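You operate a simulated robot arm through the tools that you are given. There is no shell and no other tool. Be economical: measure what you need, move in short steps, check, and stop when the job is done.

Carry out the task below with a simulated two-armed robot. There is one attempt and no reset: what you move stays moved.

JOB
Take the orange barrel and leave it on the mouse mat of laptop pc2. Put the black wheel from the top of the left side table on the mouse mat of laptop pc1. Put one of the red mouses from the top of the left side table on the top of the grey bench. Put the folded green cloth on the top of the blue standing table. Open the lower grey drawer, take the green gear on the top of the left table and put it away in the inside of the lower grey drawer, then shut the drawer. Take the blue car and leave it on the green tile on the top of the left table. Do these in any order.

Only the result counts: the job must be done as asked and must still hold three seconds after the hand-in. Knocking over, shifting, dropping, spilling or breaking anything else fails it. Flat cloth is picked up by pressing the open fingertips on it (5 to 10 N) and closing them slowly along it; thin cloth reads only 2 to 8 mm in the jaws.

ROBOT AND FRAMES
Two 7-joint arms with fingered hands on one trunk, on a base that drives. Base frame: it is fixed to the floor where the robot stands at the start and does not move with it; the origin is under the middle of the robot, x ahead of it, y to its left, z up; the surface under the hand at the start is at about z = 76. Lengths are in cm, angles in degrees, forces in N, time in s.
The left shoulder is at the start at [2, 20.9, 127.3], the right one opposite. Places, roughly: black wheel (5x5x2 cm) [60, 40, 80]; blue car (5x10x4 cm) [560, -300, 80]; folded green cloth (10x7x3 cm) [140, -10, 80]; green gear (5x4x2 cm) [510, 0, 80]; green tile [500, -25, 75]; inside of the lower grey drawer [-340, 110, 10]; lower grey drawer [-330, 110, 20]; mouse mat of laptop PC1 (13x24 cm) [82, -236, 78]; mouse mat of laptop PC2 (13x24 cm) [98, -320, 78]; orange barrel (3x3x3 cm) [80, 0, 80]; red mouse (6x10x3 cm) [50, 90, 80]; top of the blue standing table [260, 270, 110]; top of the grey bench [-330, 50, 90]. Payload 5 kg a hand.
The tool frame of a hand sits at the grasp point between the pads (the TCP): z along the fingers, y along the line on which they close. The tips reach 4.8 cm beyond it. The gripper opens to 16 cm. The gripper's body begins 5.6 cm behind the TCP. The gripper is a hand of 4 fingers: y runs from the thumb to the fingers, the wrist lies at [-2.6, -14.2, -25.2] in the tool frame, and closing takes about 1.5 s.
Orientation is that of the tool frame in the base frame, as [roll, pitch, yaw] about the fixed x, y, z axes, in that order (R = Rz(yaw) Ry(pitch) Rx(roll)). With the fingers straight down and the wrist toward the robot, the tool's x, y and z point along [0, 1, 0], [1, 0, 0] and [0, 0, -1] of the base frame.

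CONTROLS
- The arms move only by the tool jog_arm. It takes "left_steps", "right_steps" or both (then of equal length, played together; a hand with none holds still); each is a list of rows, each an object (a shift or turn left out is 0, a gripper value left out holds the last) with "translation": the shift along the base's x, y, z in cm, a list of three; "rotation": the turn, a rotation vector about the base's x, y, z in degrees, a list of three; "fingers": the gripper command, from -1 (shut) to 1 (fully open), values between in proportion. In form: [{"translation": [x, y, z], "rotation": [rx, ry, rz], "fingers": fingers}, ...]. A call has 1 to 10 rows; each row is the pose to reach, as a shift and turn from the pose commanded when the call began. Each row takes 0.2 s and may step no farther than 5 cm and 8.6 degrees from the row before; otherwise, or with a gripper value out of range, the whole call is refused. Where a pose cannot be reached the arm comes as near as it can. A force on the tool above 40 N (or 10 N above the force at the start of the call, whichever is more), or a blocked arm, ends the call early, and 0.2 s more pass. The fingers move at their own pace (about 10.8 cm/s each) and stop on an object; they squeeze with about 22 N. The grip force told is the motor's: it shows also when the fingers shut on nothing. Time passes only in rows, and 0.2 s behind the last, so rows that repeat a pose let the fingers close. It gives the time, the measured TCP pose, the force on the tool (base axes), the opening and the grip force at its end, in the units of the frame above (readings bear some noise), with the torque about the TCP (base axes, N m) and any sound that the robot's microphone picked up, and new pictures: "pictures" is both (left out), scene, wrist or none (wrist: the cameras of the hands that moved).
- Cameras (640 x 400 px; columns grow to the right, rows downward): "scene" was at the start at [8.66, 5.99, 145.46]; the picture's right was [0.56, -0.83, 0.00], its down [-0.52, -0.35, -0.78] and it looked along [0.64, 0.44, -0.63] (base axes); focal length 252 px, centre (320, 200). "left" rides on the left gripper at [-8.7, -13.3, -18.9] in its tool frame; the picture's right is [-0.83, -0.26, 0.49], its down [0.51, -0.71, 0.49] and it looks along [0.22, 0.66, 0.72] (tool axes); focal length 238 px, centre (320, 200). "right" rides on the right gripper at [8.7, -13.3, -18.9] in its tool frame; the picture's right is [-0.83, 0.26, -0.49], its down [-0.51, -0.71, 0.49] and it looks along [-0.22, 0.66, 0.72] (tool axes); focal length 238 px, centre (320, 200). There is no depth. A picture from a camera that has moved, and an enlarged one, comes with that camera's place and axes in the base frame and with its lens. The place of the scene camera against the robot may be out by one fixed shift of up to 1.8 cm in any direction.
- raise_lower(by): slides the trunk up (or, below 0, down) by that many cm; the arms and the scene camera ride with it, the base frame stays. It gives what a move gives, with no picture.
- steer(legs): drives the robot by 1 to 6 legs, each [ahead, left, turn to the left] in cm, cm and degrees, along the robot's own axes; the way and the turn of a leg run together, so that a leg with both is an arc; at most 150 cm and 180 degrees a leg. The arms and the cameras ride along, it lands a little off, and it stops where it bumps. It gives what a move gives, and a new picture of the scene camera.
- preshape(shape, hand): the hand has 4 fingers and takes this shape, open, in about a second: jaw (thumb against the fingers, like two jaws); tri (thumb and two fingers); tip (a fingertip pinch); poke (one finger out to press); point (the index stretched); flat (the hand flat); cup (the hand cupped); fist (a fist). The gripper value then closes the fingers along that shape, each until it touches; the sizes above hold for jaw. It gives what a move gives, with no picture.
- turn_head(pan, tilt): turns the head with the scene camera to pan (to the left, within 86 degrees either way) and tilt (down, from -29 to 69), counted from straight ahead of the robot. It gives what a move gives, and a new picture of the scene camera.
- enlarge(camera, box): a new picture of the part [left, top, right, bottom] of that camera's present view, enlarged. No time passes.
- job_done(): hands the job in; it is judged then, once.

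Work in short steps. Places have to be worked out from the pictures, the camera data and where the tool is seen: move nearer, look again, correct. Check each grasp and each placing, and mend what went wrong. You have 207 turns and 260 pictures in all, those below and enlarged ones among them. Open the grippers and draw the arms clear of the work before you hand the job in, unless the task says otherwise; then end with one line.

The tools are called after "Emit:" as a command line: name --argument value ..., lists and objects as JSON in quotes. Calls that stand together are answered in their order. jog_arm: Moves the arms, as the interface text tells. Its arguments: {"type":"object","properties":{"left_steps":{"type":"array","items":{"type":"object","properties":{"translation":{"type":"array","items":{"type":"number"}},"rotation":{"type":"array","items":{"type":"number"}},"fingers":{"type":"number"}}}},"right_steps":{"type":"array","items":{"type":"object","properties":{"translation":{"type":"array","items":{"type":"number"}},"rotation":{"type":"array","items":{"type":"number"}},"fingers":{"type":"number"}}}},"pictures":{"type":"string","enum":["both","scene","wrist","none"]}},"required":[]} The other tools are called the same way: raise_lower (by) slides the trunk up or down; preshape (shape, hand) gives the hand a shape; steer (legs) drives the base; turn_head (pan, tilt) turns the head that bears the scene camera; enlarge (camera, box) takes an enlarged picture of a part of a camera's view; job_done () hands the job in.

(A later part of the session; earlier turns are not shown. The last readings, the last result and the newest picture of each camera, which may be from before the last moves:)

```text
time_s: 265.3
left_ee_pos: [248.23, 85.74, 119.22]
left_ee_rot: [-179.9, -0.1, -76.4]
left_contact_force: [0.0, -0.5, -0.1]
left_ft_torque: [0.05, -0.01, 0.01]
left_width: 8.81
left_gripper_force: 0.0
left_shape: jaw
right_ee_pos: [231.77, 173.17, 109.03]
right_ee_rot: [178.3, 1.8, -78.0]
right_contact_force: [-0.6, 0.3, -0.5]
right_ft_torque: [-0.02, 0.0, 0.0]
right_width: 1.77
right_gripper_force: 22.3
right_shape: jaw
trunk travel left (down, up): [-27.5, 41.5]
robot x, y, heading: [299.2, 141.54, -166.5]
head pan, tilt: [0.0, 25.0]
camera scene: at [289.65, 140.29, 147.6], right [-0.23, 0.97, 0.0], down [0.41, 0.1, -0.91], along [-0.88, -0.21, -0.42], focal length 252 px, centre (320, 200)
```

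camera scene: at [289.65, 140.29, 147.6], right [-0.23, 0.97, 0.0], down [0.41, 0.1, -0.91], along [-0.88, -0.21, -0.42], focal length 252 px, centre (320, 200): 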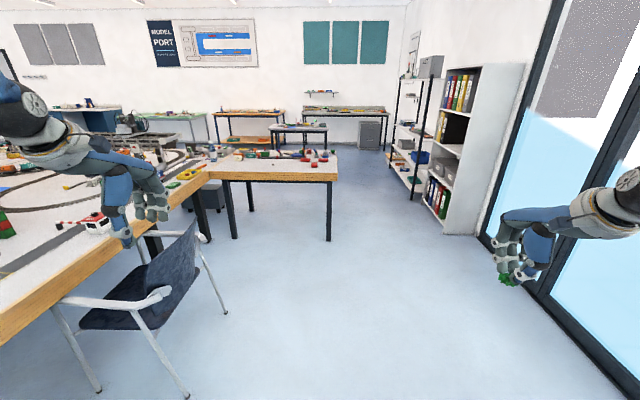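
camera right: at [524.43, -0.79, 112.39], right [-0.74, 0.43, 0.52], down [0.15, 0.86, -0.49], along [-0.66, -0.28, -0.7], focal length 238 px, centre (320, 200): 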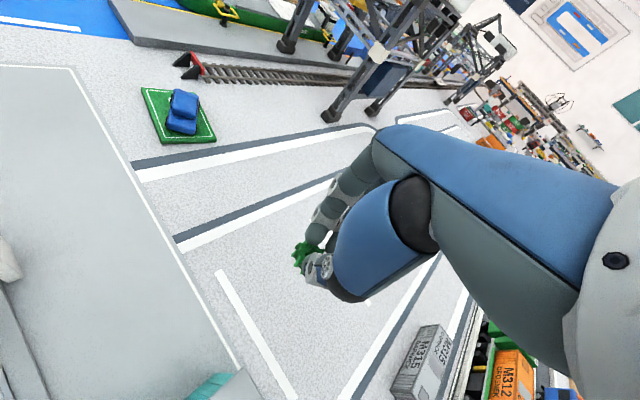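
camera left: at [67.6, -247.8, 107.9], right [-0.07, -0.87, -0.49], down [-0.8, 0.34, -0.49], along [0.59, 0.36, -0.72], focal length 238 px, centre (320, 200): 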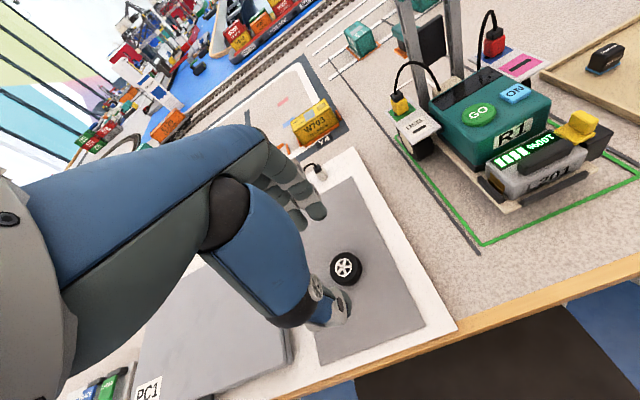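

The aisle and the corner beside the side table are clear. I drive into the corner and turn toward the cloth.

Emit:
steer --legs '[[148, 8, 0], [15, 25, 0], [0, 0, 57]]'

Emit:
turn_head --pan 10 --tilt 40

```text
time_s: 276.8
left_ee_pos: [166.34, -0.95, 119.19]
left_ee_rot: [-179.9, 0.0, -20.1]
left_contact_force: [0.2, 0.7, -0.2]
left_ft_torque: [0.0, 0.05, -0.02]
left_width: 8.78
left_gripper_force: 0.0
left_shape: jaw
right_ee_pos: [84.66, 34.07, 109.0]
right_ee_rot: [178.3, 1.9, -21.5]
right_contact_force: [0.5, 0.0, 0.1]
right_ft_torque: [0.02, 0.06, 0.0]
right_width: 1.78
right_gripper_force: 21.8
right_shape: jaw
trunk travel left (down, up): [-27.5, 41.5]
robot x, y, heading: [148.36, 72.63, -110.1]
head pan, tilt: [0.0, 25.0]
camera scene: at [145.15, 63.93, 147.6], right [-0.94, 0.35, 0.0], down [0.15, 0.4, -0.91], along [-0.31, -0.85, -0.42], focal length 252 px, centre (320, 200)
```

scene: 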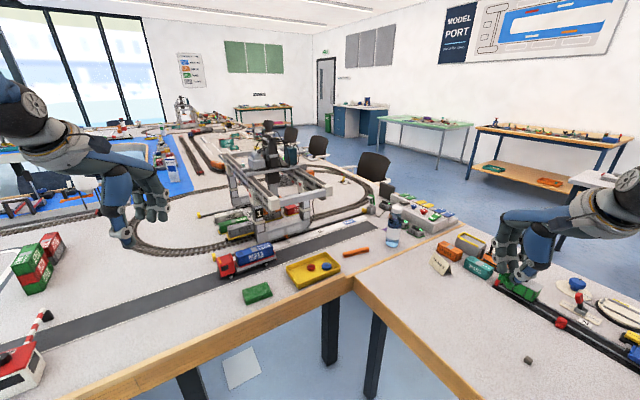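

```text
time_s: 277.6
left_ee_pos: [166.26, -1.05, 119.19]
left_ee_rot: [-180.0, 0.0, -20.2]
left_contact_force: [0.5, 0.2, 0.3]
left_ft_torque: [0.01, 0.0, 0.0]
left_width: 8.79
left_gripper_force: 0.1
left_shape: jaw
right_ee_pos: [84.54, 34.13, 109.2]
right_ee_rot: [178.3, 1.8, -21.5]
right_contact_force: [0.4, 0.5, -0.1]
right_ft_torque: [0.02, -0.03, -0.01]
right_width: 1.76
right_gripper_force: 22.3
right_shape: jaw
trunk travel left (down, up): [-27.5, 41.5]
robot x, y, heading: [147.96, 72.7, -110.2]
head pan, tilt: [10.0, 40.0]
camera scene: at [146.77, 64.23, 145.28], right [-0.98, 0.18, 0.0], down [0.11, 0.63, -0.77], along [-0.14, -0.75, -0.64], focal length 252 px, centre (320, 200)
```

scene: 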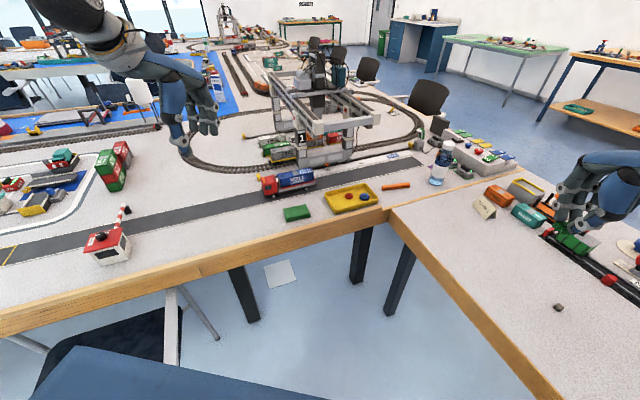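

The folded cloth is at about [141,-8.7], long side along the table edge. I turn the base 18° left so the left hand closes across its 7 cm width.

Emit:
steer --legs '[[0, 0, 18]]'

Emit:
enlarge --camera "left" --box '[0, 0, 640, 400]'

```text
time_s: 279.0
left_ee_pos: [188.38, 8.34, 119.13]
left_ee_rot: [-179.9, 0.1, -2.0]
left_contact_force: [-0.2, -0.7, -0.2]
left_ft_torque: [0.04, 0.02, 0.0]
left_width: 8.78
left_gripper_force: 0.2
left_shape: jaw
right_ee_pos: [99.75, 16.18, 109.02]
right_ee_rot: [178.3, 1.9, -3.4]
right_contact_force: [1.2, 0.2, 0.3]
right_ft_torque: [0.0, 0.05, 0.01]
right_width: 1.74
right_gripper_force: 22.3
right_shape: jaw
trunk travel left (down, up): [-27.5, 41.5]
robot x, y, heading: [148.35, 71.95, -92.1]
head pan, tilt: [10.0, 40.0]
camera scene: at [149.87, 64.1, 145.27], right [-0.99, -0.14, 0.0], down [-0.09, 0.64, -0.77], along [0.11, -0.76, -0.64], focal length 252 px, centre (320, 200)
```

scene: 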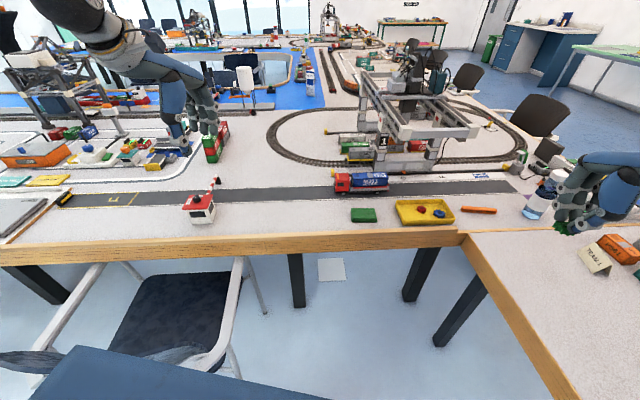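

```text
1.00 times, centred on (320, 200) of left (not enlarged: the box is as wide or as high as the picture)
camera zoom: at [180.24, 21.8, 137.97], right [-0.83, 0.29, -0.49], down [0.53, 0.69, -0.49], along [0.19, -0.66, -0.72], focal length 238 px, centre (320, 200)
```

zoom: 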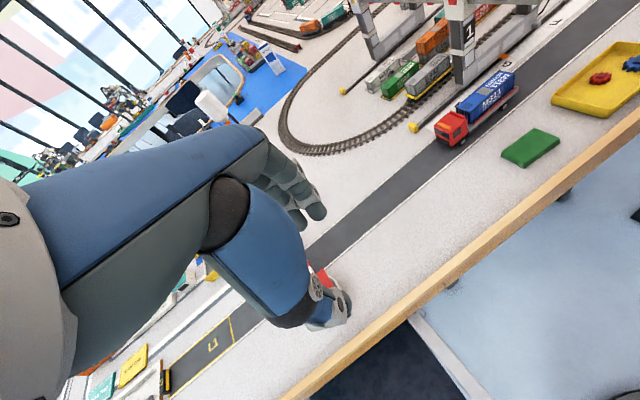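

The cloth is at [142.6,-9.8]. I move the left hand over it, staying high past the small tower.

Emit:
jog_arm --left_steps '[{"translation": [-4.6, -1.6, 0], "fingers": 0.3}, {"translation": [-9.2, -3.2, 0]}, {"translation": [-13.8, -4.8, 0]}, {"translation": [-18.4, -6.4, 0], "rotation": [0, 0, 2]}, {"translation": [-23, -8, 0], "rotation": [0, 0, 4]}, {"translation": [-27.6, -9.8, 0], "rotation": [0, 0, 6]}, {"translation": [-32.2, -11.6, 0], "rotation": [0, 0, 8]}, {"translation": [-36.8, -13.4, -1], "rotation": [0, 0, 8]}, {"translation": [-41.2, -15.6, -2], "rotation": [0, 0, 8]}, {"translation": [-45.6, -17.8, -3], "rotation": [0, 0, 8]}]' --pictures "none"

Emit:
jog_arm --left_steps '[{"translation": [0, 0, -5]}, {"translation": [0, 0, -10]}, {"translation": [0, 0, -15]}, {"translation": [0, 0, -20]}, {"translation": [0, 0, -24]}]' --pictures "wrist"

```text
refused: row 8 steps farther than a row can; nothing moved
```

```text
time_s: 280.2
left_ee_pos: [188.44, 8.2, 94.96]
left_ee_rot: [-179.9, 0.0, -2.0]
left_contact_force: [0.7, -1.2, 0.4]
left_ft_torque: [0.16, 0.05, -0.02]
left_width: 8.75
left_gripper_force: 0.0
left_shape: jaw
right_ee_pos: [99.78, 16.04, 109.02]
right_ee_rot: [178.4, 1.8, -3.4]
right_contact_force: [0.4, 0.0, 0.4]
right_ft_torque: [0.07, 0.06, 0.0]
right_width: 1.78
right_gripper_force: 21.6
right_shape: jaw
trunk travel left (down, up): [-27.5, 41.5]
robot x, y, heading: [148.68, 72.29, -92.1]
head pan, tilt: [10.0, 40.0]
camera left: at [180.29, 21.75, 113.84], right [-0.83, 0.29, -0.49], down [0.53, 0.69, -0.49], along [0.19, -0.66, -0.72], focal length 238 px, centre (320, 200)
```

left: 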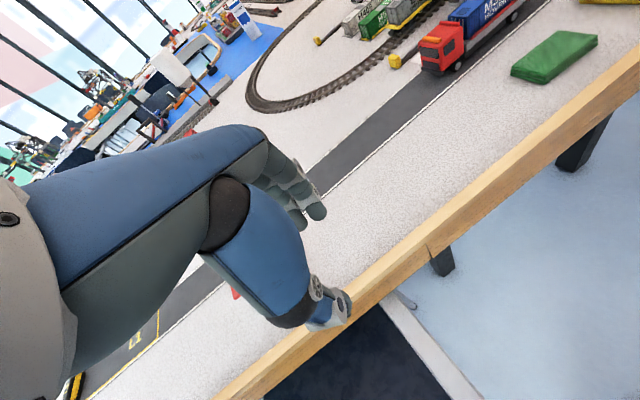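

The sideways move was refused while the lowering went through, but nothing was touched. Now I slide toward the cloth at this height, slightly raised.

Emit:
jog_arm --left_steps '[{"translation": [-4.5, -1.7, 0.5], "fingers": 0.3}, {"translation": [-9, -3.4, 1]}, {"translation": [-13.5, -5.1, 1]}, {"translation": [-18, -6.8, 1], "rotation": [0, 0, 2]}, {"translation": [-22.5, -8.5, 1], "rotation": [0, 0, 4]}, {"translation": [-27, -10.2, 1], "rotation": [0, 0, 6]}, {"translation": [-31.6, -12, 1], "rotation": [0, 0, 8]}, {"translation": [-36.2, -13.9, 1], "rotation": [0, 0, 8]}, {"translation": [-40.8, -15.8, 1], "rotation": [0, 0, 8]}, {"translation": [-45.3, -17.7, 1], "rotation": [0, 0, 8]}]' --pictures "wrist"

```text
time_s: 282.1
left_ee_pos: [148.64, -11.18, 97.97]
left_ee_rot: [170.7, 5.5, 4.3]
left_contact_force: [-0.7, -1.1, -1.5]
left_ft_torque: [0.15, -0.07, 0.02]
left_width: 10.4
left_gripper_force: 0.0
left_shape: jaw
left hand out of reach, approached as far as the arm can: row 7, 8
right_ee_pos: [99.39, 15.74, 108.77]
right_ee_rot: [178.5, 1.7, -3.5]
right_contact_force: [-1.5, -2.0, -2.6]
right_ft_torque: [0.18, -0.19, 0.05]
right_width: 1.77
right_gripper_force: 22.2
right_shape: jaw
trunk travel left (down, up): [-27.5, 41.5]
robot x, y, heading: [148.16, 72.49, -92.2]
head pan, tilt: [10.0, 40.0]
stopped in row 9 (left hand): the force on the tool passed its limit at 44 N (the readings are from after the stop); the commanded pose is now the measured one
camera left: at [140.41, 4.28, 115.02], right [-0.89, 0.11, -0.44], down [0.4, 0.65, -0.64], along [0.22, -0.75, -0.63], focal length 238 px, centre (320, 200)
```

left: 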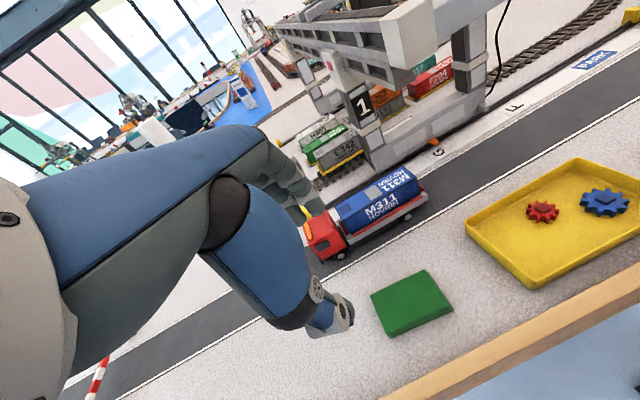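

The left wrist hit its limit crossing to the middle. I lift and move back left, then turn the base right again so the cloth lies on the left arm's own side.

Emit:
jog_arm --left_steps '[{"translation": [3, 1, 3]}, {"translation": [6.5, 2, 6]}, {"translation": [10.5, 3, 8]}, {"translation": [14.5, 4, 10]}, {"translation": [18.5, 5, 12]}]' --pictures "none"

```text
time_s: 283.4
left_ee_pos: [167.26, -5.79, 110.29]
left_ee_rot: [170.6, 6.0, 4.1]
left_contact_force: [-0.4, 1.2, -0.5]
left_ft_torque: [-0.11, 0.05, 0.0]
left_width: 10.4
left_gripper_force: 0.0
left_shape: jaw
right_ee_pos: [99.89, 16.35, 109.27]
right_ee_rot: [178.2, 1.9, -3.4]
right_contact_force: [1.0, 0.3, 0.5]
right_ft_torque: [-0.06, 0.12, -0.05]
right_width: 1.78
right_gripper_force: 21.8
right_shape: jaw
trunk travel left (down, up): [-27.5, 41.5]
robot x, y, heading: [148.2, 72.13, -91.9]
head pan, tilt: [10.0, 40.0]
```

I straighten the hand and shift the base 11 cm right with an 8° right turn.

Emit:
jog_arm --left_steps '[{"rotation": [4.9, -2.6, 0]}, {"rotation": [9.8, -5.3, 0]}]' --pictures "none"

Emit:
steer --legs '[[0, -11, -8]]'

```text
time_s: 283.9
left_ee_pos: [167.22, -5.97, 110.18]
left_ee_rot: [180.0, -0.3, 4.6]
left_contact_force: [-0.9, -0.1, -0.2]
left_ft_torque: [0.02, -0.03, -0.03]
left_width: 10.39
left_gripper_force: 0.0
left_shape: jaw
right_ee_pos: [99.57, 16.17, 109.17]
right_ee_rot: [178.4, 1.8, -3.3]
right_contact_force: [-0.1, -0.9, -0.4]
right_ft_torque: [0.07, -0.03, 0.01]
right_width: 1.74
right_gripper_force: 21.7
right_shape: jaw
trunk travel left (down, up): [-27.5, 41.5]
robot x, y, heading: [147.97, 72.39, -92.0]
head pan, tilt: [10.0, 40.0]
```

```text
time_s: 285.1
left_ee_pos: [145.06, -6.72, 110.36]
left_ee_rot: [179.9, -0.2, -3.4]
left_contact_force: [-0.3, 1.9, 1.0]
left_ft_torque: [-0.02, -0.15, 0.08]
left_width: 10.38
left_gripper_force: 0.0
left_shape: jaw
right_ee_pos: [81.34, 24.75, 109.03]
right_ee_rot: [178.4, 1.7, -11.4]
right_contact_force: [-2.6, 0.4, -1.7]
right_ft_torque: [-0.05, -0.12, 0.04]
right_width: 1.74
right_gripper_force: 22.2
right_shape: jaw
trunk travel left (down, up): [-27.5, 41.5]
robot x, y, heading: [137.48, 73.54, -100.2]
head pan, tilt: [10.0, 40.0]
camera scene: at [137.44, 65.25, 145.27], right [-1.0, 0.0, 0.0], down [0.0, 0.64, -0.77], along [0.0, -0.77, -0.64], focal length 252 px, centre (320, 200)
```

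scene: 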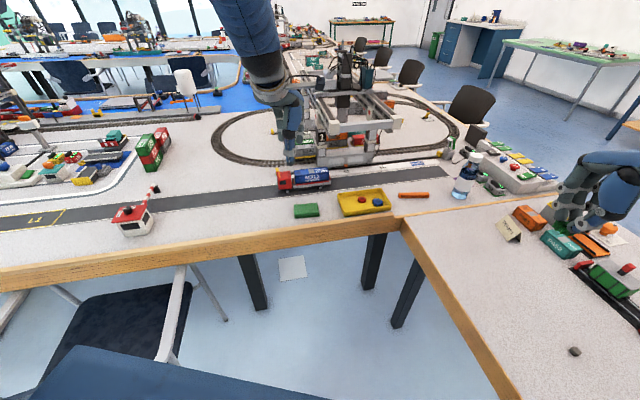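

The left hand is now almost over the cloth in a comfortable pose. I move to just above it.

Emit:
jog_arm --left_steps '[{"translation": [-1.5, -2, -4]}, {"translation": [-2.4, -3.1, -8]}, {"translation": [-2.4, -3.1, -12]}, {"translation": [-2.4, -3.1, -16]}]' --pictures "wrist"

```text
time_s: 286.1
left_ee_pos: [142.78, -10.01, 94.23]
left_ee_rot: [179.8, -0.3, -3.4]
left_contact_force: [1.1, -1.7, 2.2]
left_ft_torque: [0.2, -0.02, -0.04]
left_width: 10.4
left_gripper_force: 0.0
left_shape: jaw
right_ee_pos: [81.43, 24.6, 108.99]
right_ee_rot: [178.3, 1.7, -11.5]
right_contact_force: [-0.8, 0.1, 0.0]
right_ft_torque: [0.08, -0.02, 0.01]
right_width: 1.75
right_gripper_force: 21.8
right_shape: jaw
trunk travel left (down, up): [-27.5, 41.5]
robot x, y, heading: [137.18, 73.6, -100.0]
head pan, tilt: [10.0, 40.0]
camera left: at [134.82, 3.86, 112.99], right [-0.82, 0.31, -0.49], down [0.55, 0.68, -0.49], along [0.18, -0.67, -0.72], focal length 238 px, centre (320, 200)
```

left: 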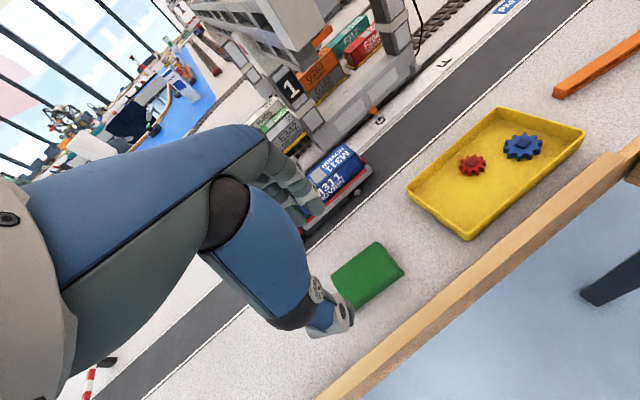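

The cloth's centre is [141.7,-10.3], 6–7 cm wide along my closing line. I adjust and descend beside it.

Emit:
jog_arm --left_steps '[{"translation": [-1.1, -0.3, -3]}, {"translation": [-1.1, -0.3, -7]}, {"translation": [-1.1, -0.3, -10.5]}, {"translation": [-1.1, -0.3, -12]}, {"translation": [-1.1, -0.3, -12.5]}]' --pictures "wrist"

```text
time_s: 287.3
left_ee_pos: [141.62, -10.12, 81.91]
left_ee_rot: [179.8, -0.3, -3.4]
left_contact_force: [1.2, -2.7, 2.2]
left_ft_torque: [0.15, -0.04, -0.07]
left_width: 10.24
left_gripper_force: 0.2
left_shape: jaw
right_ee_pos: [81.41, 24.69, 109.15]
right_ee_rot: [178.3, 1.8, -11.5]
right_contact_force: [0.2, -0.9, 0.4]
right_ft_torque: [0.04, -0.04, 0.0]
right_width: 1.75
right_gripper_force: 21.9
right_shape: jaw
trunk travel left (down, up): [-27.5, 41.5]
robot x, y, heading: [137.29, 73.5, -100.1]
head pan, tilt: [10.0, 40.0]
camera left: at [133.8, 3.62, 100.51], right [-0.82, 0.31, -0.49], down [0.55, 0.68, -0.49], along [0.18, -0.67, -0.72], focal length 238 px, centre (320, 200)
```

left: 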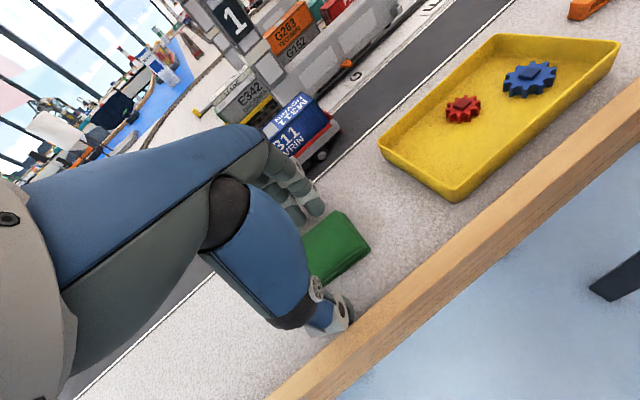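

The cloth sits between thumb and fingers. I close slowly.

Emit:
jog_arm --left_steps '[{"translation": [0, 0, -0.3], "fingers": 0.1}, {"translation": [0, 0, -0.3], "fingers": 0.0}, {"translation": [0, 0, -0.3], "fingers": -0.2}, {"translation": [0, 0, -0.3], "fingers": -0.4}, {"translation": [0, 0, -0.3], "fingers": -0.7}, {"translation": [0, 0, -0.3], "fingers": -1}, {"translation": [0, 0, -0.3], "fingers": -1}, {"translation": [0, 0, -0.3], "fingers": -1}]' --pictures "wrist"

```text
time_s: 289.1
left_ee_pos: [141.67, -10.07, 81.49]
left_ee_rot: [179.8, -0.4, -3.4]
left_contact_force: [0.6, 0.3, 0.0]
left_ft_torque: [0.01, 0.01, 0.04]
left_width: 6.01
left_gripper_force: 21.8
left_shape: jaw
right_ee_pos: [81.39, 24.73, 109.05]
right_ee_rot: [178.3, 1.8, -11.4]
right_contact_force: [-0.6, -0.2, 0.1]
right_ft_torque: [0.04, 0.03, -0.02]
right_width: 1.78
right_gripper_force: 21.9
right_shape: jaw
trunk travel left (down, up): [-27.5, 41.5]
robot x, y, heading: [137.1, 73.47, -100.2]
head pan, tilt: [10.0, 40.0]
camera left: at [133.8, 3.7, 100.21], right [-0.82, 0.31, -0.49], down [0.55, 0.68, -0.49], along [0.18, -0.67, -0.72], focal length 238 px, centre (320, 200)
```

left: 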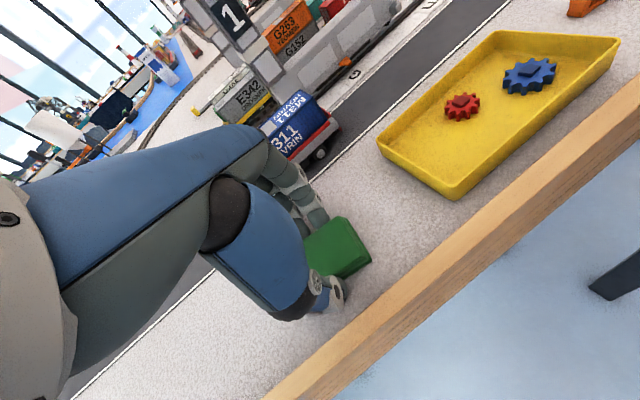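

Gripped at 6.0 cm. I lift and check it holds.

Emit:
jog_arm --left_steps '[{"translation": [0, 0, 3]}, {"translation": [0, 0, 7]}, {"translation": [0, 0, 11]}, {"translation": [0, 0, 16]}, {"translation": [0, 0, 21]}, {"translation": [0, 0, 26]}, {"translation": [0, 2, 30]}]' --pictures "wrist"

```text
time_s: 290.7
left_ee_pos: [141.59, -7.86, 111.65]
left_ee_rot: [179.9, -0.3, -3.4]
left_contact_force: [-0.1, 1.5, -1.9]
left_ft_torque: [-0.24, -0.04, 0.05]
left_width: 5.94
left_gripper_force: 22.1
left_shape: jaw
right_ee_pos: [81.41, 24.95, 109.21]
right_ee_rot: [178.2, 1.7, -11.5]
right_contact_force: [-0.1, 1.6, 0.4]
right_ft_torque: [-0.08, -0.07, -0.04]
right_width: 1.78
right_gripper_force: 21.8
right_shape: jaw
trunk travel left (down, up): [-27.5, 41.5]
robot x, y, heading: [137.17, 73.56, -100.2]
head pan, tilt: [10.0, 40.0]
camera left: at [133.74, 5.82, 130.33], right [-0.82, 0.31, -0.49], down [0.55, 0.68, -0.49], along [0.18, -0.67, -0.72], focal length 238 px, centre (320, 200)
```

left: 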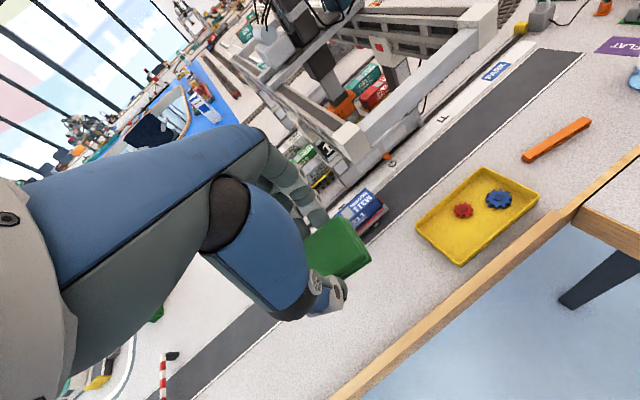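

Cloth secured. I back out of the corner, turn toward the standing table, and raise the trunk so the hands clear its 110 cm top.

Emit:
steer --legs '[[-84, 19, 0], [0, 0, 140]]'

Emit:
raise_lower --by 25

Emit:
turn_head --pan 15 --tilt 28

```text
time_s: 301.1
left_ee_pos: [219.66, 218.58, 111.54]
left_ee_rot: [179.9, -0.2, 136.9]
left_contact_force: [0.3, 0.5, -0.2]
left_ft_torque: [0.01, 0.02, 0.02]
left_width: 5.89
left_gripper_force: 22.6
left_shape: jaw
right_ee_pos: [244.76, 154.71, 109.06]
right_ee_rot: [178.3, 1.9, 128.8]
right_contact_force: [0.6, 0.1, 0.0]
right_ft_torque: [-0.02, 0.0, -0.01]
right_width: 1.77
right_gripper_force: 22.3
right_shape: jaw
trunk travel left (down, up): [-27.5, 41.5]
robot x, y, heading: [170.75, 152.92, 40.3]
head pan, tilt: [10.0, 40.0]
camera scene: at [177.32, 161.2, 145.27], right [0.77, -0.64, 0.0], down [-0.41, -0.49, -0.77], along [0.49, 0.59, -0.64], focal length 252 px, centre (320, 200)
```

scene: 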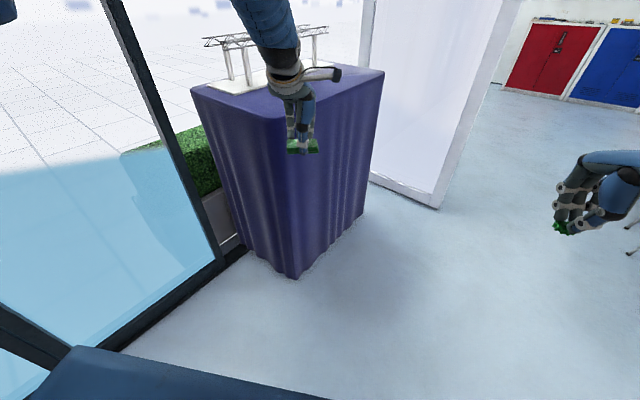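

```text
time_s: 303.7
left_ee_pos: [219.52, 218.5, 136.37]
left_ee_rot: [180.0, -0.3, 136.8]
left_contact_force: [-0.2, 1.1, -0.9]
left_ft_torque: [0.0, -0.02, 0.01]
left_width: 5.9
left_gripper_force: 22.4
left_shape: jaw
right_ee_pos: [244.86, 154.73, 134.07]
right_ee_rot: [178.3, 1.8, 128.7]
right_contact_force: [0.2, 0.4, -0.2]
right_ft_torque: [0.03, 0.02, 0.0]
right_width: 1.76
right_gripper_force: 22.5
right_shape: jaw
trunk travel left (down, up): [-52.5, 16.5]
robot x, y, heading: [170.57, 153.23, 40.2]
head pan, tilt: [10.0, 40.0]
```

```text
time_s: 304.4
left_ee_pos: [219.52, 218.61, 136.47]
left_ee_rot: [179.9, -0.3, 136.8]
left_contact_force: [-0.9, 0.8, 0.4]
left_ft_torque: [-0.01, 0.0, 0.0]
left_width: 5.92
left_gripper_force: 21.4
left_shape: jaw
right_ee_pos: [244.69, 154.82, 133.97]
right_ee_rot: [178.3, 1.7, 128.7]
right_contact_force: [0.6, 0.2, 0.0]
right_ft_torque: [0.03, -0.01, -0.02]
right_width: 1.75
right_gripper_force: 21.9
right_shape: jaw
trunk travel left (down, up): [-52.5, 16.5]
robot x, y, heading: [170.66, 152.67, 40.2]
head pan, tilt: [15.0, 28.0]
camera scene: at [177.11, 162.14, 172.11], right [0.82, -0.57, 0.0], down [-0.27, -0.39, -0.88], along [0.51, 0.72, -0.47], focal length 252 px, centre (320, 200)
```

scene: 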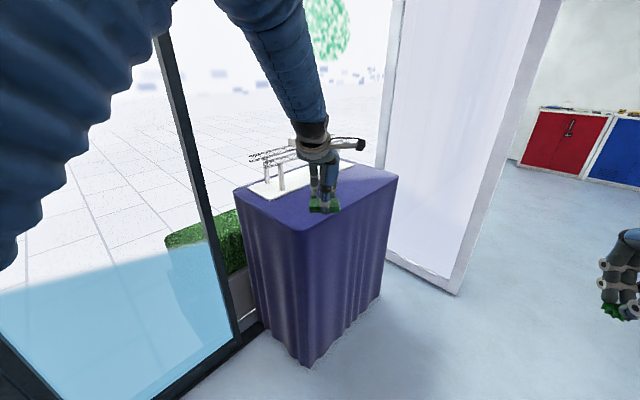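

The standing table's top centre is about [253,271], with a bridge model on its back-left half. Moving about 50 cm closer brings the left hand right over the free front part.

Emit:
steer --legs '[[46, 9, 0]]'

Emit:
enlarge --camera "left" --box '[0, 0, 640, 400]'

```text
time_s: 307.2
left_ee_pos: [248.67, 255.15, 136.49]
left_ee_rot: [-180.0, -0.4, 136.9]
left_contact_force: [0.1, 0.7, 0.1]
left_ft_torque: [-0.01, -0.01, 0.03]
left_width: 5.92
left_gripper_force: 21.7
left_shape: jaw
right_ee_pos: [274.02, 191.12, 134.17]
right_ee_rot: [178.3, 1.8, 128.9]
right_contact_force: [-0.3, 0.0, 0.3]
right_ft_torque: [0.0, -0.01, 0.01]
right_width: 1.74
right_gripper_force: 22.0
right_shape: jaw
trunk travel left (down, up): [-52.5, 16.5]
robot x, y, heading: [199.71, 189.35, 39.9]
head pan, tilt: [15.0, 28.0]
camera scene: at [206.28, 198.59, 172.12], right [0.82, -0.57, 0.0], down [-0.27, -0.39, -0.88], along [0.5, 0.72, -0.47], focal length 252 px, centre (320, 200)
```

scene: 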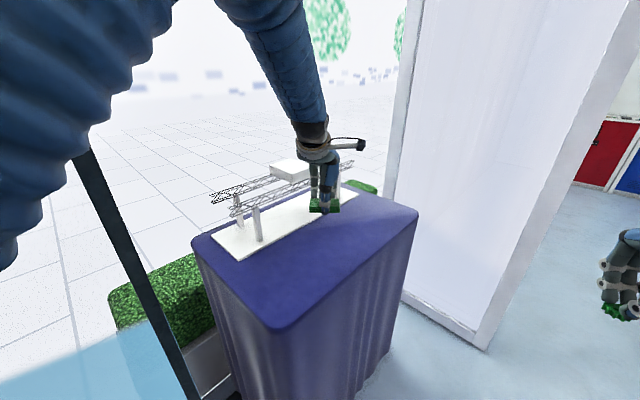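

```text
1.00 times, centred on (320, 200) of left (not enlarged: the box is as wide or as high as the picture)
camera zoom: at [246.02, 239.27, 155.2], right [0.43, -0.76, -0.49], down [-0.86, -0.17, -0.49], along [0.29, 0.63, -0.72], focal length 238 px, centre (320, 200)
```

zoom: 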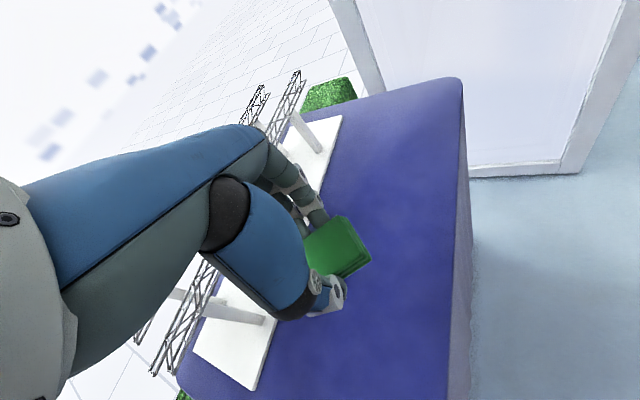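

The spot beneath the cloth is free, about 18 cm from the bridge plate and 13 cm from the edge. I lower it.

Emit:
jog_arm --left_steps '[{"translation": [0, 0, -4.5]}, {"translation": [0, 0, -9]}, {"translation": [0, 0, -13]}, {"translation": [0, 0, -16.5]}, {"translation": [0, 0, -18]}, {"translation": [0, 0, -19]}]' --pictures "wrist"

```text
time_s: 308.6
left_ee_pos: [248.66, 255.15, 117.52]
left_ee_rot: [179.9, -0.3, 136.8]
left_contact_force: [0.5, -0.2, -0.9]
left_ft_torque: [-0.03, 0.01, 0.01]
left_width: 5.9
left_gripper_force: 21.7
left_shape: jaw
right_ee_pos: [273.97, 191.16, 134.02]
right_ee_rot: [178.3, 1.8, 128.8]
right_contact_force: [0.1, 0.1, 0.5]
right_ft_torque: [0.0, 0.0, 0.02]
right_width: 1.74
right_gripper_force: 21.3
right_shape: jaw
trunk travel left (down, up): [-52.5, 16.5]
robot x, y, heading: [199.64, 189.45, 40.2]
head pan, tilt: [15.0, 28.0]
camera left: at [246.02, 239.35, 136.15], right [0.43, -0.76, -0.49], down [-0.86, -0.17, -0.49], along [0.29, 0.63, -0.72], focal length 238 px, centre (320, 200)
```

left: 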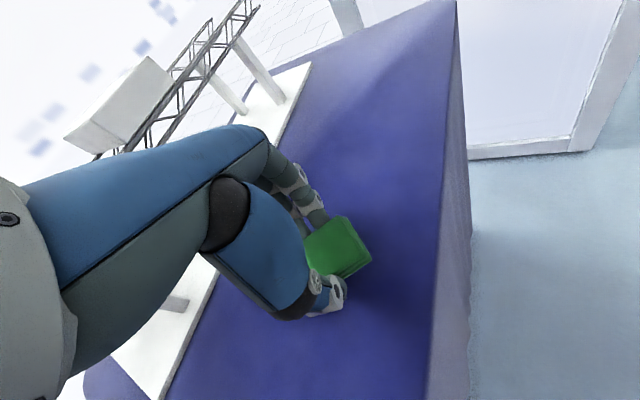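

Emit:
jog_arm --left_steps '[{"translation": [0, 0, -0.6]}, {"translation": [0, 0, -1.2]}, {"translation": [0, 0, -1.7]}, {"translation": [0, 0, -2.1]}]' --pictures "none"

```text
time_s: 309.6
left_ee_pos: [248.73, 255.04, 115.26]
left_ee_rot: [179.9, -0.3, 136.9]
left_contact_force: [0.2, 0.4, 0.1]
left_ft_torque: [-0.02, 0.04, -0.02]
left_width: 5.92
left_gripper_force: 21.9
left_shape: jaw
right_ee_pos: [274.03, 191.31, 134.12]
right_ee_rot: [178.3, 1.8, 128.8]
right_contact_force: [0.5, -0.5, -0.4]
right_ft_torque: [-0.03, 0.0, 0.0]
right_width: 1.76
right_gripper_force: 22.4
right_shape: jaw
trunk travel left (down, up): [-52.5, 16.5]
robot x, y, heading: [199.34, 189.37, 40.1]
head pan, tilt: [15.0, 28.0]
```

No contact yet; I continue in small steps.

Emit:
jog_arm --left_steps '[{"translation": [0, 0, -0.5]}, {"translation": [0, 0, -1]}, {"translation": [0, 0, -1.5]}, {"translation": [0, 0, -2]}]' --pictures "wrist"

```text
time_s: 310.6
left_ee_pos: [248.83, 255.03, 114.07]
left_ee_rot: [179.2, -0.1, 136.9]
left_contact_force: [-3.5, -1.0, 41.5]
left_ft_torque: [-0.26, 0.45, 0.01]
left_width: 6.17
left_gripper_force: 22.5
left_shape: jaw
right_ee_pos: [273.69, 191.03, 134.33]
right_ee_rot: [178.1, 1.8, 128.8]
right_contact_force: [0.3, 0.5, 1.2]
right_ft_torque: [-0.02, 0.0, 0.04]
right_width: 1.74
right_gripper_force: 21.8
right_shape: jaw
trunk travel left (down, up): [-52.5, 16.5]
robot x, y, heading: [199.69, 189.23, 40.0]
head pan, tilt: [15.0, 28.0]
camera left: at [245.98, 239.21, 132.66], right [0.44, -0.75, -0.49], down [-0.85, -0.17, -0.5], along [0.29, 0.64, -0.71], focal length 238 px, centre (320, 200)
```

left: 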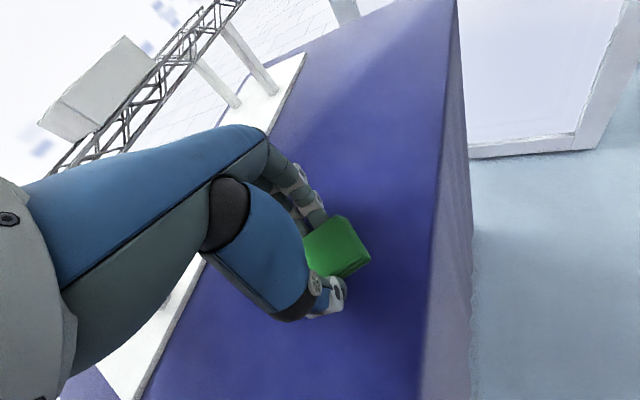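

Contact at z≈114. I relieve the push, open, and lift clear.

Emit:
jog_arm --left_steps '[{"translation": [0, 0, 0.8]}, {"translation": [0, 0, 0.9], "fingers": -0.1}, {"translation": [0, 0, 0.9], "fingers": 0.1}, {"translation": [0, 0, 0.9], "fingers": 0.35}, {"translation": [0, 0, 0.9], "fingers": 0.35}, {"translation": [0, 0, 0.9], "fingers": 0.35}, {"translation": [0, 0, 4]}, {"translation": [0, 0, 8]}, {"translation": [0, 0, 12]}, {"translation": [0, 0, 16]}]' --pictures "wrist"

```text
time_s: 312.8
left_ee_pos: [248.65, 254.86, 129.45]
left_ee_rot: [179.9, -0.2, 136.9]
left_contact_force: [-0.9, -1.0, -1.4]
left_ft_torque: [0.14, -0.12, 0.02]
left_width: 10.76
left_gripper_force: 0.0
left_shape: jaw
right_ee_pos: [273.9, 191.23, 134.11]
right_ee_rot: [178.2, 1.8, 128.8]
right_contact_force: [-0.7, -0.4, -0.2]
right_ft_torque: [0.06, -0.07, -0.01]
right_width: 1.75
right_gripper_force: 22.1
right_shape: jaw
trunk travel left (down, up): [-52.5, 16.5]
robot x, y, heading: [199.73, 189.39, 40.1]
head pan, tilt: [15.0, 28.0]
camera left: at [246.01, 239.14, 148.11], right [0.43, -0.76, -0.49], down [-0.86, -0.17, -0.49], along [0.29, 0.63, -0.72], focal length 238 px, centre (320, 200)
```

left: 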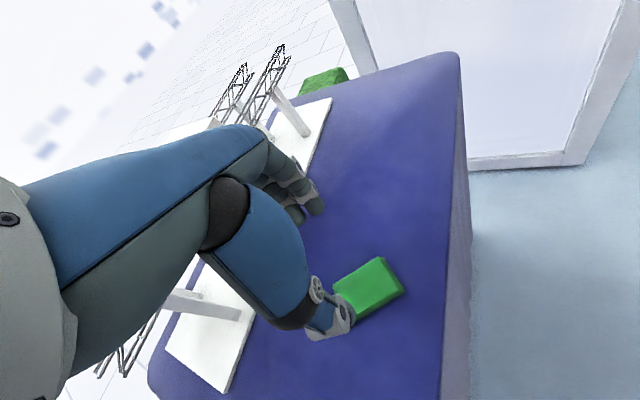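

The cloth lies on the standing table. I raise the left hand a little, back off 50 cm, then lower the trunk.

Emit:
jog_arm --left_steps '[{"translation": [0, 0, 4]}, {"translation": [-1, -1, 8]}, {"translation": [-3.5, -3.5, 10]}, {"translation": [-6.5, -6.5, 10]}, {"translation": [-9.5, -9.5, 10]}]' --pictures "none"

Emit:
steer --legs '[[-52, 0, 0], [0, 0, -104], [0, 0, -103]]'

Emit:
raise_lower --by -25

Emit:
turn_head --pan 5 --tilt 30

```text
time_s: 314.0
left_ee_pos: [238.97, 245.32, 139.44]
left_ee_rot: [179.9, -0.3, 137.0]
left_contact_force: [-0.6, -0.9, 0.8]
left_ft_torque: [0.1, -0.04, 0.04]
left_width: 10.76
left_gripper_force: 0.0
left_shape: jaw
right_ee_pos: [273.74, 191.0, 134.14]
right_ee_rot: [178.3, 1.8, 128.7]
right_contact_force: [-0.3, -0.6, -0.1]
right_ft_torque: [0.08, -0.08, -0.01]
right_width: 1.75
right_gripper_force: 22.3
right_shape: jaw
trunk travel left (down, up): [-52.5, 16.5]
robot x, y, heading: [199.69, 188.95, 40.2]
head pan, tilt: [15.0, 28.0]
```

```text
time_s: 325.7
left_ee_pos: [99.42, 124.03, 139.42]
left_ee_rot: [179.9, -0.4, -70.1]
left_contact_force: [0.0, -0.5, 0.4]
left_ft_torque: [0.01, 0.01, 0.01]
left_width: 10.76
left_gripper_force: 0.2
left_shape: jaw
right_ee_pos: [93.01, 188.19, 134.06]
right_ee_rot: [178.3, 1.8, -78.2]
right_contact_force: [0.2, -0.2, 0.8]
right_ft_torque: [0.0, 0.03, 0.02]
right_width: 1.61
right_gripper_force: 22.1
right_shape: jaw
trunk travel left (down, up): [-52.5, 16.5]
robot x, y, heading: [159.87, 156.07, -167.1]
head pan, tilt: [15.0, 28.0]
camera scene: at [151.52, 152.7, 172.12], right [-0.47, 0.88, 0.0], down [0.41, 0.22, -0.88], along [-0.78, -0.41, -0.47], focal length 252 px, centre (320, 200)
```

scene: 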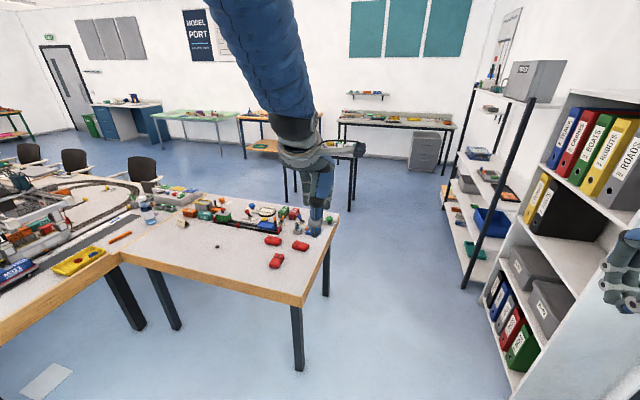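

```text
time_s: 328.3
left_ee_pos: [99.41, 123.97, 114.46]
left_ee_rot: [179.9, -0.3, -70.2]
left_contact_force: [0.3, 0.5, 0.6]
left_ft_torque: [0.0, 0.05, 0.01]
left_width: 10.79
left_gripper_force: 0.0
left_shape: jaw
right_ee_pos: [93.18, 188.19, 109.11]
right_ee_rot: [178.2, 1.9, -78.3]
right_contact_force: [-0.2, 0.0, 0.4]
right_ft_torque: [0.0, 0.02, 0.01]
right_width: 1.61
right_gripper_force: 22.4
right_shape: jaw
trunk travel left (down, up): [-27.5, 41.5]
robot x, y, heading: [160.1, 156.18, -166.9]
head pan, tilt: [15.0, 28.0]
```

```text
time_s: 329.0
left_ee_pos: [99.29, 123.93, 114.25]
left_ee_rot: [179.9, -0.3, -70.2]
left_contact_force: [-0.2, 0.2, 0.7]
left_ft_torque: [-0.04, -0.01, 0.01]
left_width: 10.78
left_gripper_force: 0.1
left_shape: jaw
right_ee_pos: [93.05, 188.23, 109.04]
right_ee_rot: [178.3, 1.8, -78.3]
right_contact_force: [0.7, -0.1, 0.4]
right_ft_torque: [0.02, 0.0, -0.02]
right_width: 1.6
right_gripper_force: 22.0
right_shape: jaw
trunk travel left (down, up): [-27.5, 41.5]
robot x, y, heading: [159.79, 155.95, -167.2]
head pan, tilt: [5.0, 30.0]
camera scene: at [150.98, 154.18, 146.81], right [-0.31, 0.95, 0.0], down [0.48, 0.15, -0.87], along [-0.82, -0.27, -0.5], focal length 252 px, centre (320, 200)
```

scene: 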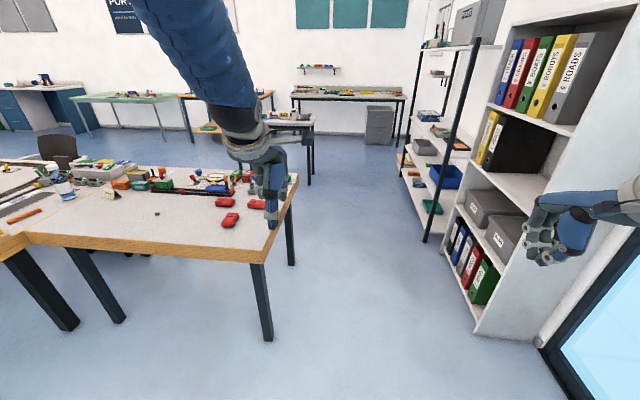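

The red mice are in view on the side table; the nearest is at about [68,81]. I move 30 ahead and 26 left so the left hand can take it.

Emit:
steer --legs '[[30, 24, 0]]'

Emit:
enlarge --camera "scene" --box '[120, 120, 360, 270]'

```text
time_s: 331.4
left_ee_pos: [75.63, 93.58, 114.28]
left_ee_rot: [179.9, -0.3, -70.0]
left_contact_force: [-0.5, -1.1, -0.4]
left_ft_torque: [0.1, -0.05, -0.01]
left_width: 10.79
left_gripper_force: 0.1
left_shape: jaw
right_ee_pos: [69.31, 157.87, 109.12]
right_ee_rot: [178.3, 1.8, -78.1]
right_contact_force: [-0.5, -0.7, 0.2]
right_ft_torque: [0.06, -0.04, 0.01]
right_width: 1.63
right_gripper_force: 22.5
right_shape: jaw
trunk travel left (down, up): [-27.5, 41.5]
robot x, y, heading: [136.5, 125.57, -167.0]
head pan, tilt: [5.0, 30.0]
camera scene: at [127.08, 123.92, 146.8], right [-0.31, 0.95, 0.0], down [0.48, 0.16, -0.87], along [-0.82, -0.27, -0.5], focal length 252 px, centre (320, 200)
```

scene: 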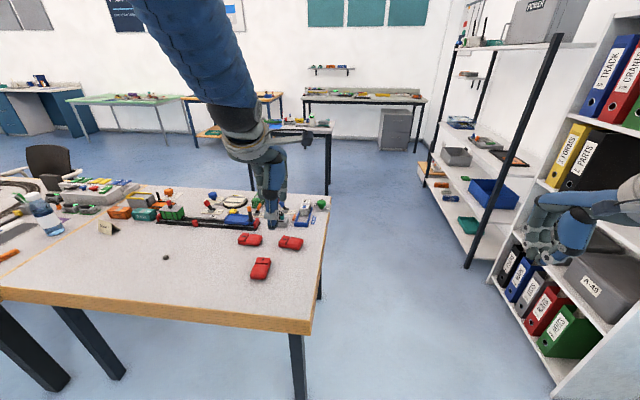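

```text
2.67 times, centred on (240, 195) of scene
camera zoom: at [127.08, 123.92, 146.8], right [-0.31, 0.95, 0.0], down [0.48, 0.16, -0.87], along [-0.82, -0.27, -0.5], focal length 671 px, centre (533, 213)
```

zoom: 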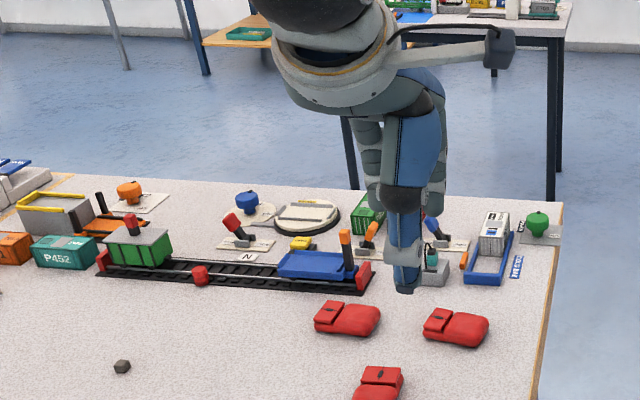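

Mouse 3 at about [51,87] lies crosswise, ideal for my grip. I advance 14 cm and hover over it.

Emit:
steer --legs '[[14, 0, 0]]'

Emit:
enlarge --camera "left" --box '[0, 0, 640, 400]'

```text
time_s: 332.8
left_ee_pos: [61.81, 90.45, 114.24]
left_ee_rot: [180.0, -0.3, -70.1]
left_contact_force: [-1.3, 0.0, -1.2]
left_ft_torque: [0.06, -0.07, 0.0]
left_width: 10.79
left_gripper_force: 0.1
left_shape: jaw
right_ee_pos: [55.52, 154.67, 109.05]
right_ee_rot: [178.3, 1.8, -78.1]
right_contact_force: [-1.0, -0.4, -0.4]
right_ft_torque: [-0.02, -0.09, 0.01]
right_width: 1.62
right_gripper_force: 21.8
right_shape: jaw
trunk travel left (down, up): [-27.5, 41.5]
robot x, y, heading: [122.53, 122.86, -166.8]
head pan, tilt: [5.0, 30.0]
camera scene: at [113.34, 120.77, 146.79], right [-0.31, 0.95, 0.0], down [0.48, 0.16, -0.87], along [-0.82, -0.27, -0.5], focal length 252 px, centre (320, 200)
```

scene: 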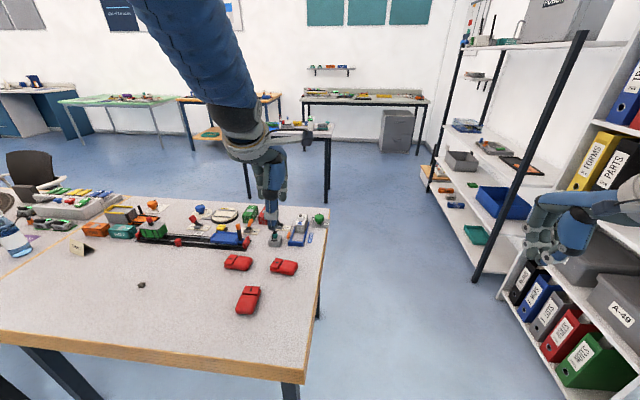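

```text
1.00 times, centred on (320, 200) of left (not enlarged: the box is as wide or as high as the picture)
camera zoom: at [71.36, 103.19, 132.97], right [-0.04, 0.87, -0.49], down [0.84, -0.24, -0.49], along [-0.54, -0.43, -0.72], focal length 238 px, centre (320, 200)
```

zoom: 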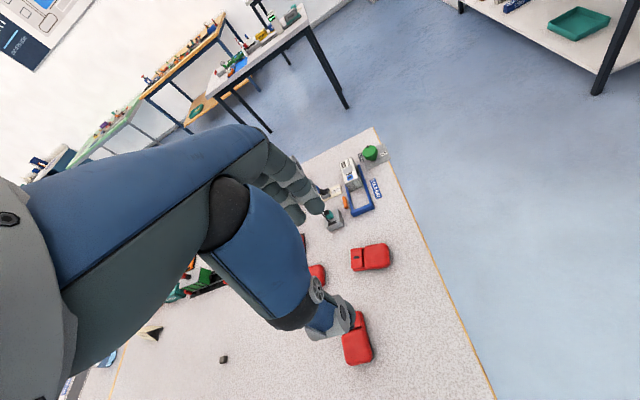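

Both cameras agree: mouse 3 centre ≈ [50.8,86], long axis about 100°. I move above it with an 8° hand turn.

Emit:
jog_arm --left_steps '[{"translation": [-3, -1.2, -3], "rotation": [0, 0, -3]}, {"translation": [-6, -2.4, -6], "rotation": [0, 0, -6]}, {"translation": [-9, -3.6, -9], "rotation": [0, 0, -8]}, {"translation": [-11, -4.4, -13], "rotation": [0, 0, -8]}, {"translation": [-11, -4.4, -17.5], "rotation": [0, 0, -8]}]' --pictures "wrist"

```text
time_s: 334.0
left_ee_pos: [50.8, 86.07, 96.9]
left_ee_rot: [179.8, -0.2, -78.0]
left_contact_force: [-1.2, 0.5, 2.8]
left_ft_torque: [0.06, -0.17, -0.04]
left_width: 10.77
left_gripper_force: 0.1
left_shape: jaw
right_ee_pos: [55.7, 154.68, 109.17]
right_ee_rot: [178.2, 1.7, -78.1]
right_contact_force: [-0.4, 0.7, 0.2]
right_ft_torque: [0.0, -0.01, 0.03]
right_width: 1.6
right_gripper_force: 21.8
right_shape: jaw
trunk travel left (down, up): [-27.5, 41.5]
robot x, y, heading: [122.49, 122.46, -166.8]
head pan, tilt: [5.0, 30.0]
camera left: at [62.04, 97.34, 115.59], right [0.08, 0.87, -0.49], down [0.8, -0.35, -0.49], along [-0.6, -0.35, -0.72], focal length 238 px, centre (320, 200)
```

left: 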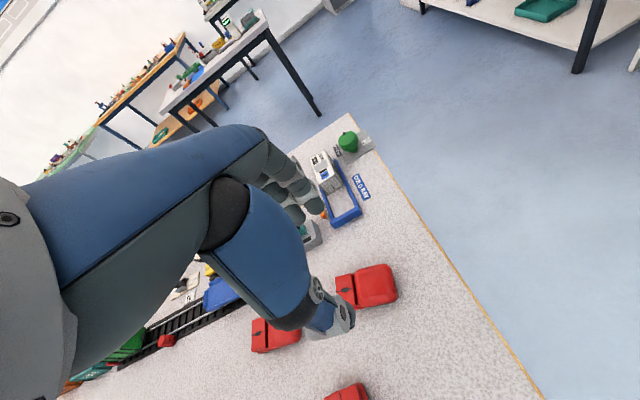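

Emit:
jog_arm --left_steps '[{"translation": [-0.2, -0.4, -4]}, {"translation": [-0.2, -0.4, -8]}, {"translation": [-0.2, -0.4, -12]}, {"translation": [-0.2, -0.4, -14.5]}, {"translation": [-0.2, -0.4, -15.2]}]' --pictures "wrist"

```text
time_s: 335.2
left_ee_pos: [50.76, 85.58, 81.52]
left_ee_rot: [180.0, -0.3, -78.2]
left_contact_force: [0.9, 0.1, 0.9]
left_ft_torque: [-0.01, 0.0, -0.02]
left_width: 10.78
left_gripper_force: 0.1
left_shape: jaw
right_ee_pos: [55.51, 154.75, 108.98]
right_ee_rot: [178.3, 1.8, -78.2]
right_contact_force: [-1.0, 1.6, 0.1]
right_ft_torque: [0.05, 0.0, -0.02]
right_width: 1.62
right_gripper_force: 22.1
right_shape: jaw
trunk travel left (down, up): [-27.5, 41.5]
robot x, y, heading: [122.86, 122.57, -167.0]
head pan, tilt: [5.0, 30.0]
camera left: at [62.01, 96.97, 100.28], right [0.08, 0.87, -0.49], down [0.8, -0.35, -0.49], along [-0.6, -0.35, -0.72], focal length 238 px, centre (320, 200)
```

left: 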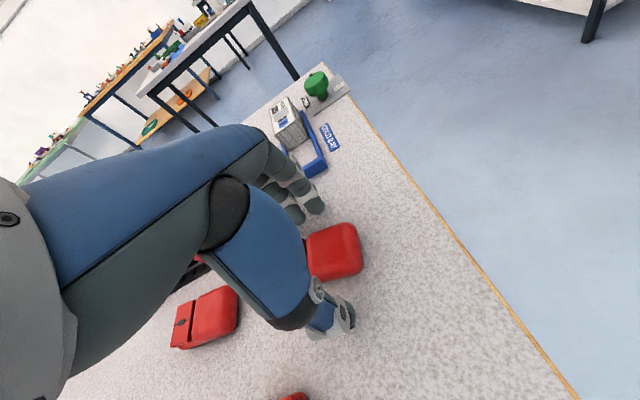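

The mouse sits between thumb and fingers. I close and lift.

Emit:
jog_arm --left_steps '[{"fingers": 0}, {"fingers": -0.4}, {"fingers": -1}, {"fingers": -1}, {"fingers": -1}, {"fingers": -1}, {"translation": [0, 0, 3]}, {"translation": [0, 0, 7]}, {"translation": [0, 0, 12]}, {"translation": [0, 0, 17]}]' --pictures "wrist"

```text
time_s: 337.4
left_ee_pos: [50.81, 85.92, 98.3]
left_ee_rot: [-179.9, -0.3, -78.2]
left_contact_force: [2.3, 1.4, -2.7]
left_ft_torque: [-0.1, 0.24, 0.02]
left_width: 5.63
left_gripper_force: 22.0
left_shape: jaw
right_ee_pos: [55.8, 154.68, 109.19]
right_ee_rot: [178.2, 1.8, -78.2]
right_contact_force: [1.9, -0.2, 0.0]
right_ft_torque: [-0.08, 0.06, -0.02]
right_width: 1.62
right_gripper_force: 21.9
right_shape: jaw
trunk travel left (down, up): [-27.5, 41.5]
robot x, y, heading: [122.56, 122.65, -166.9]
head pan, tilt: [5.0, 30.0]
camera left: at [62.06, 97.13, 117.2], right [0.08, 0.87, -0.49], down [0.8, -0.35, -0.49], along [-0.59, -0.35, -0.72], focal length 238 px, centre (320, 200)
```

left: 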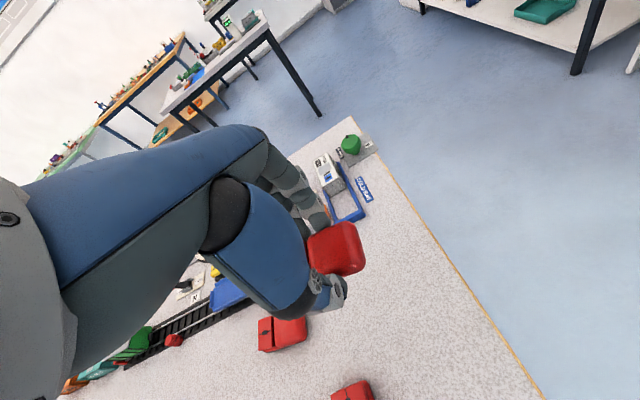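

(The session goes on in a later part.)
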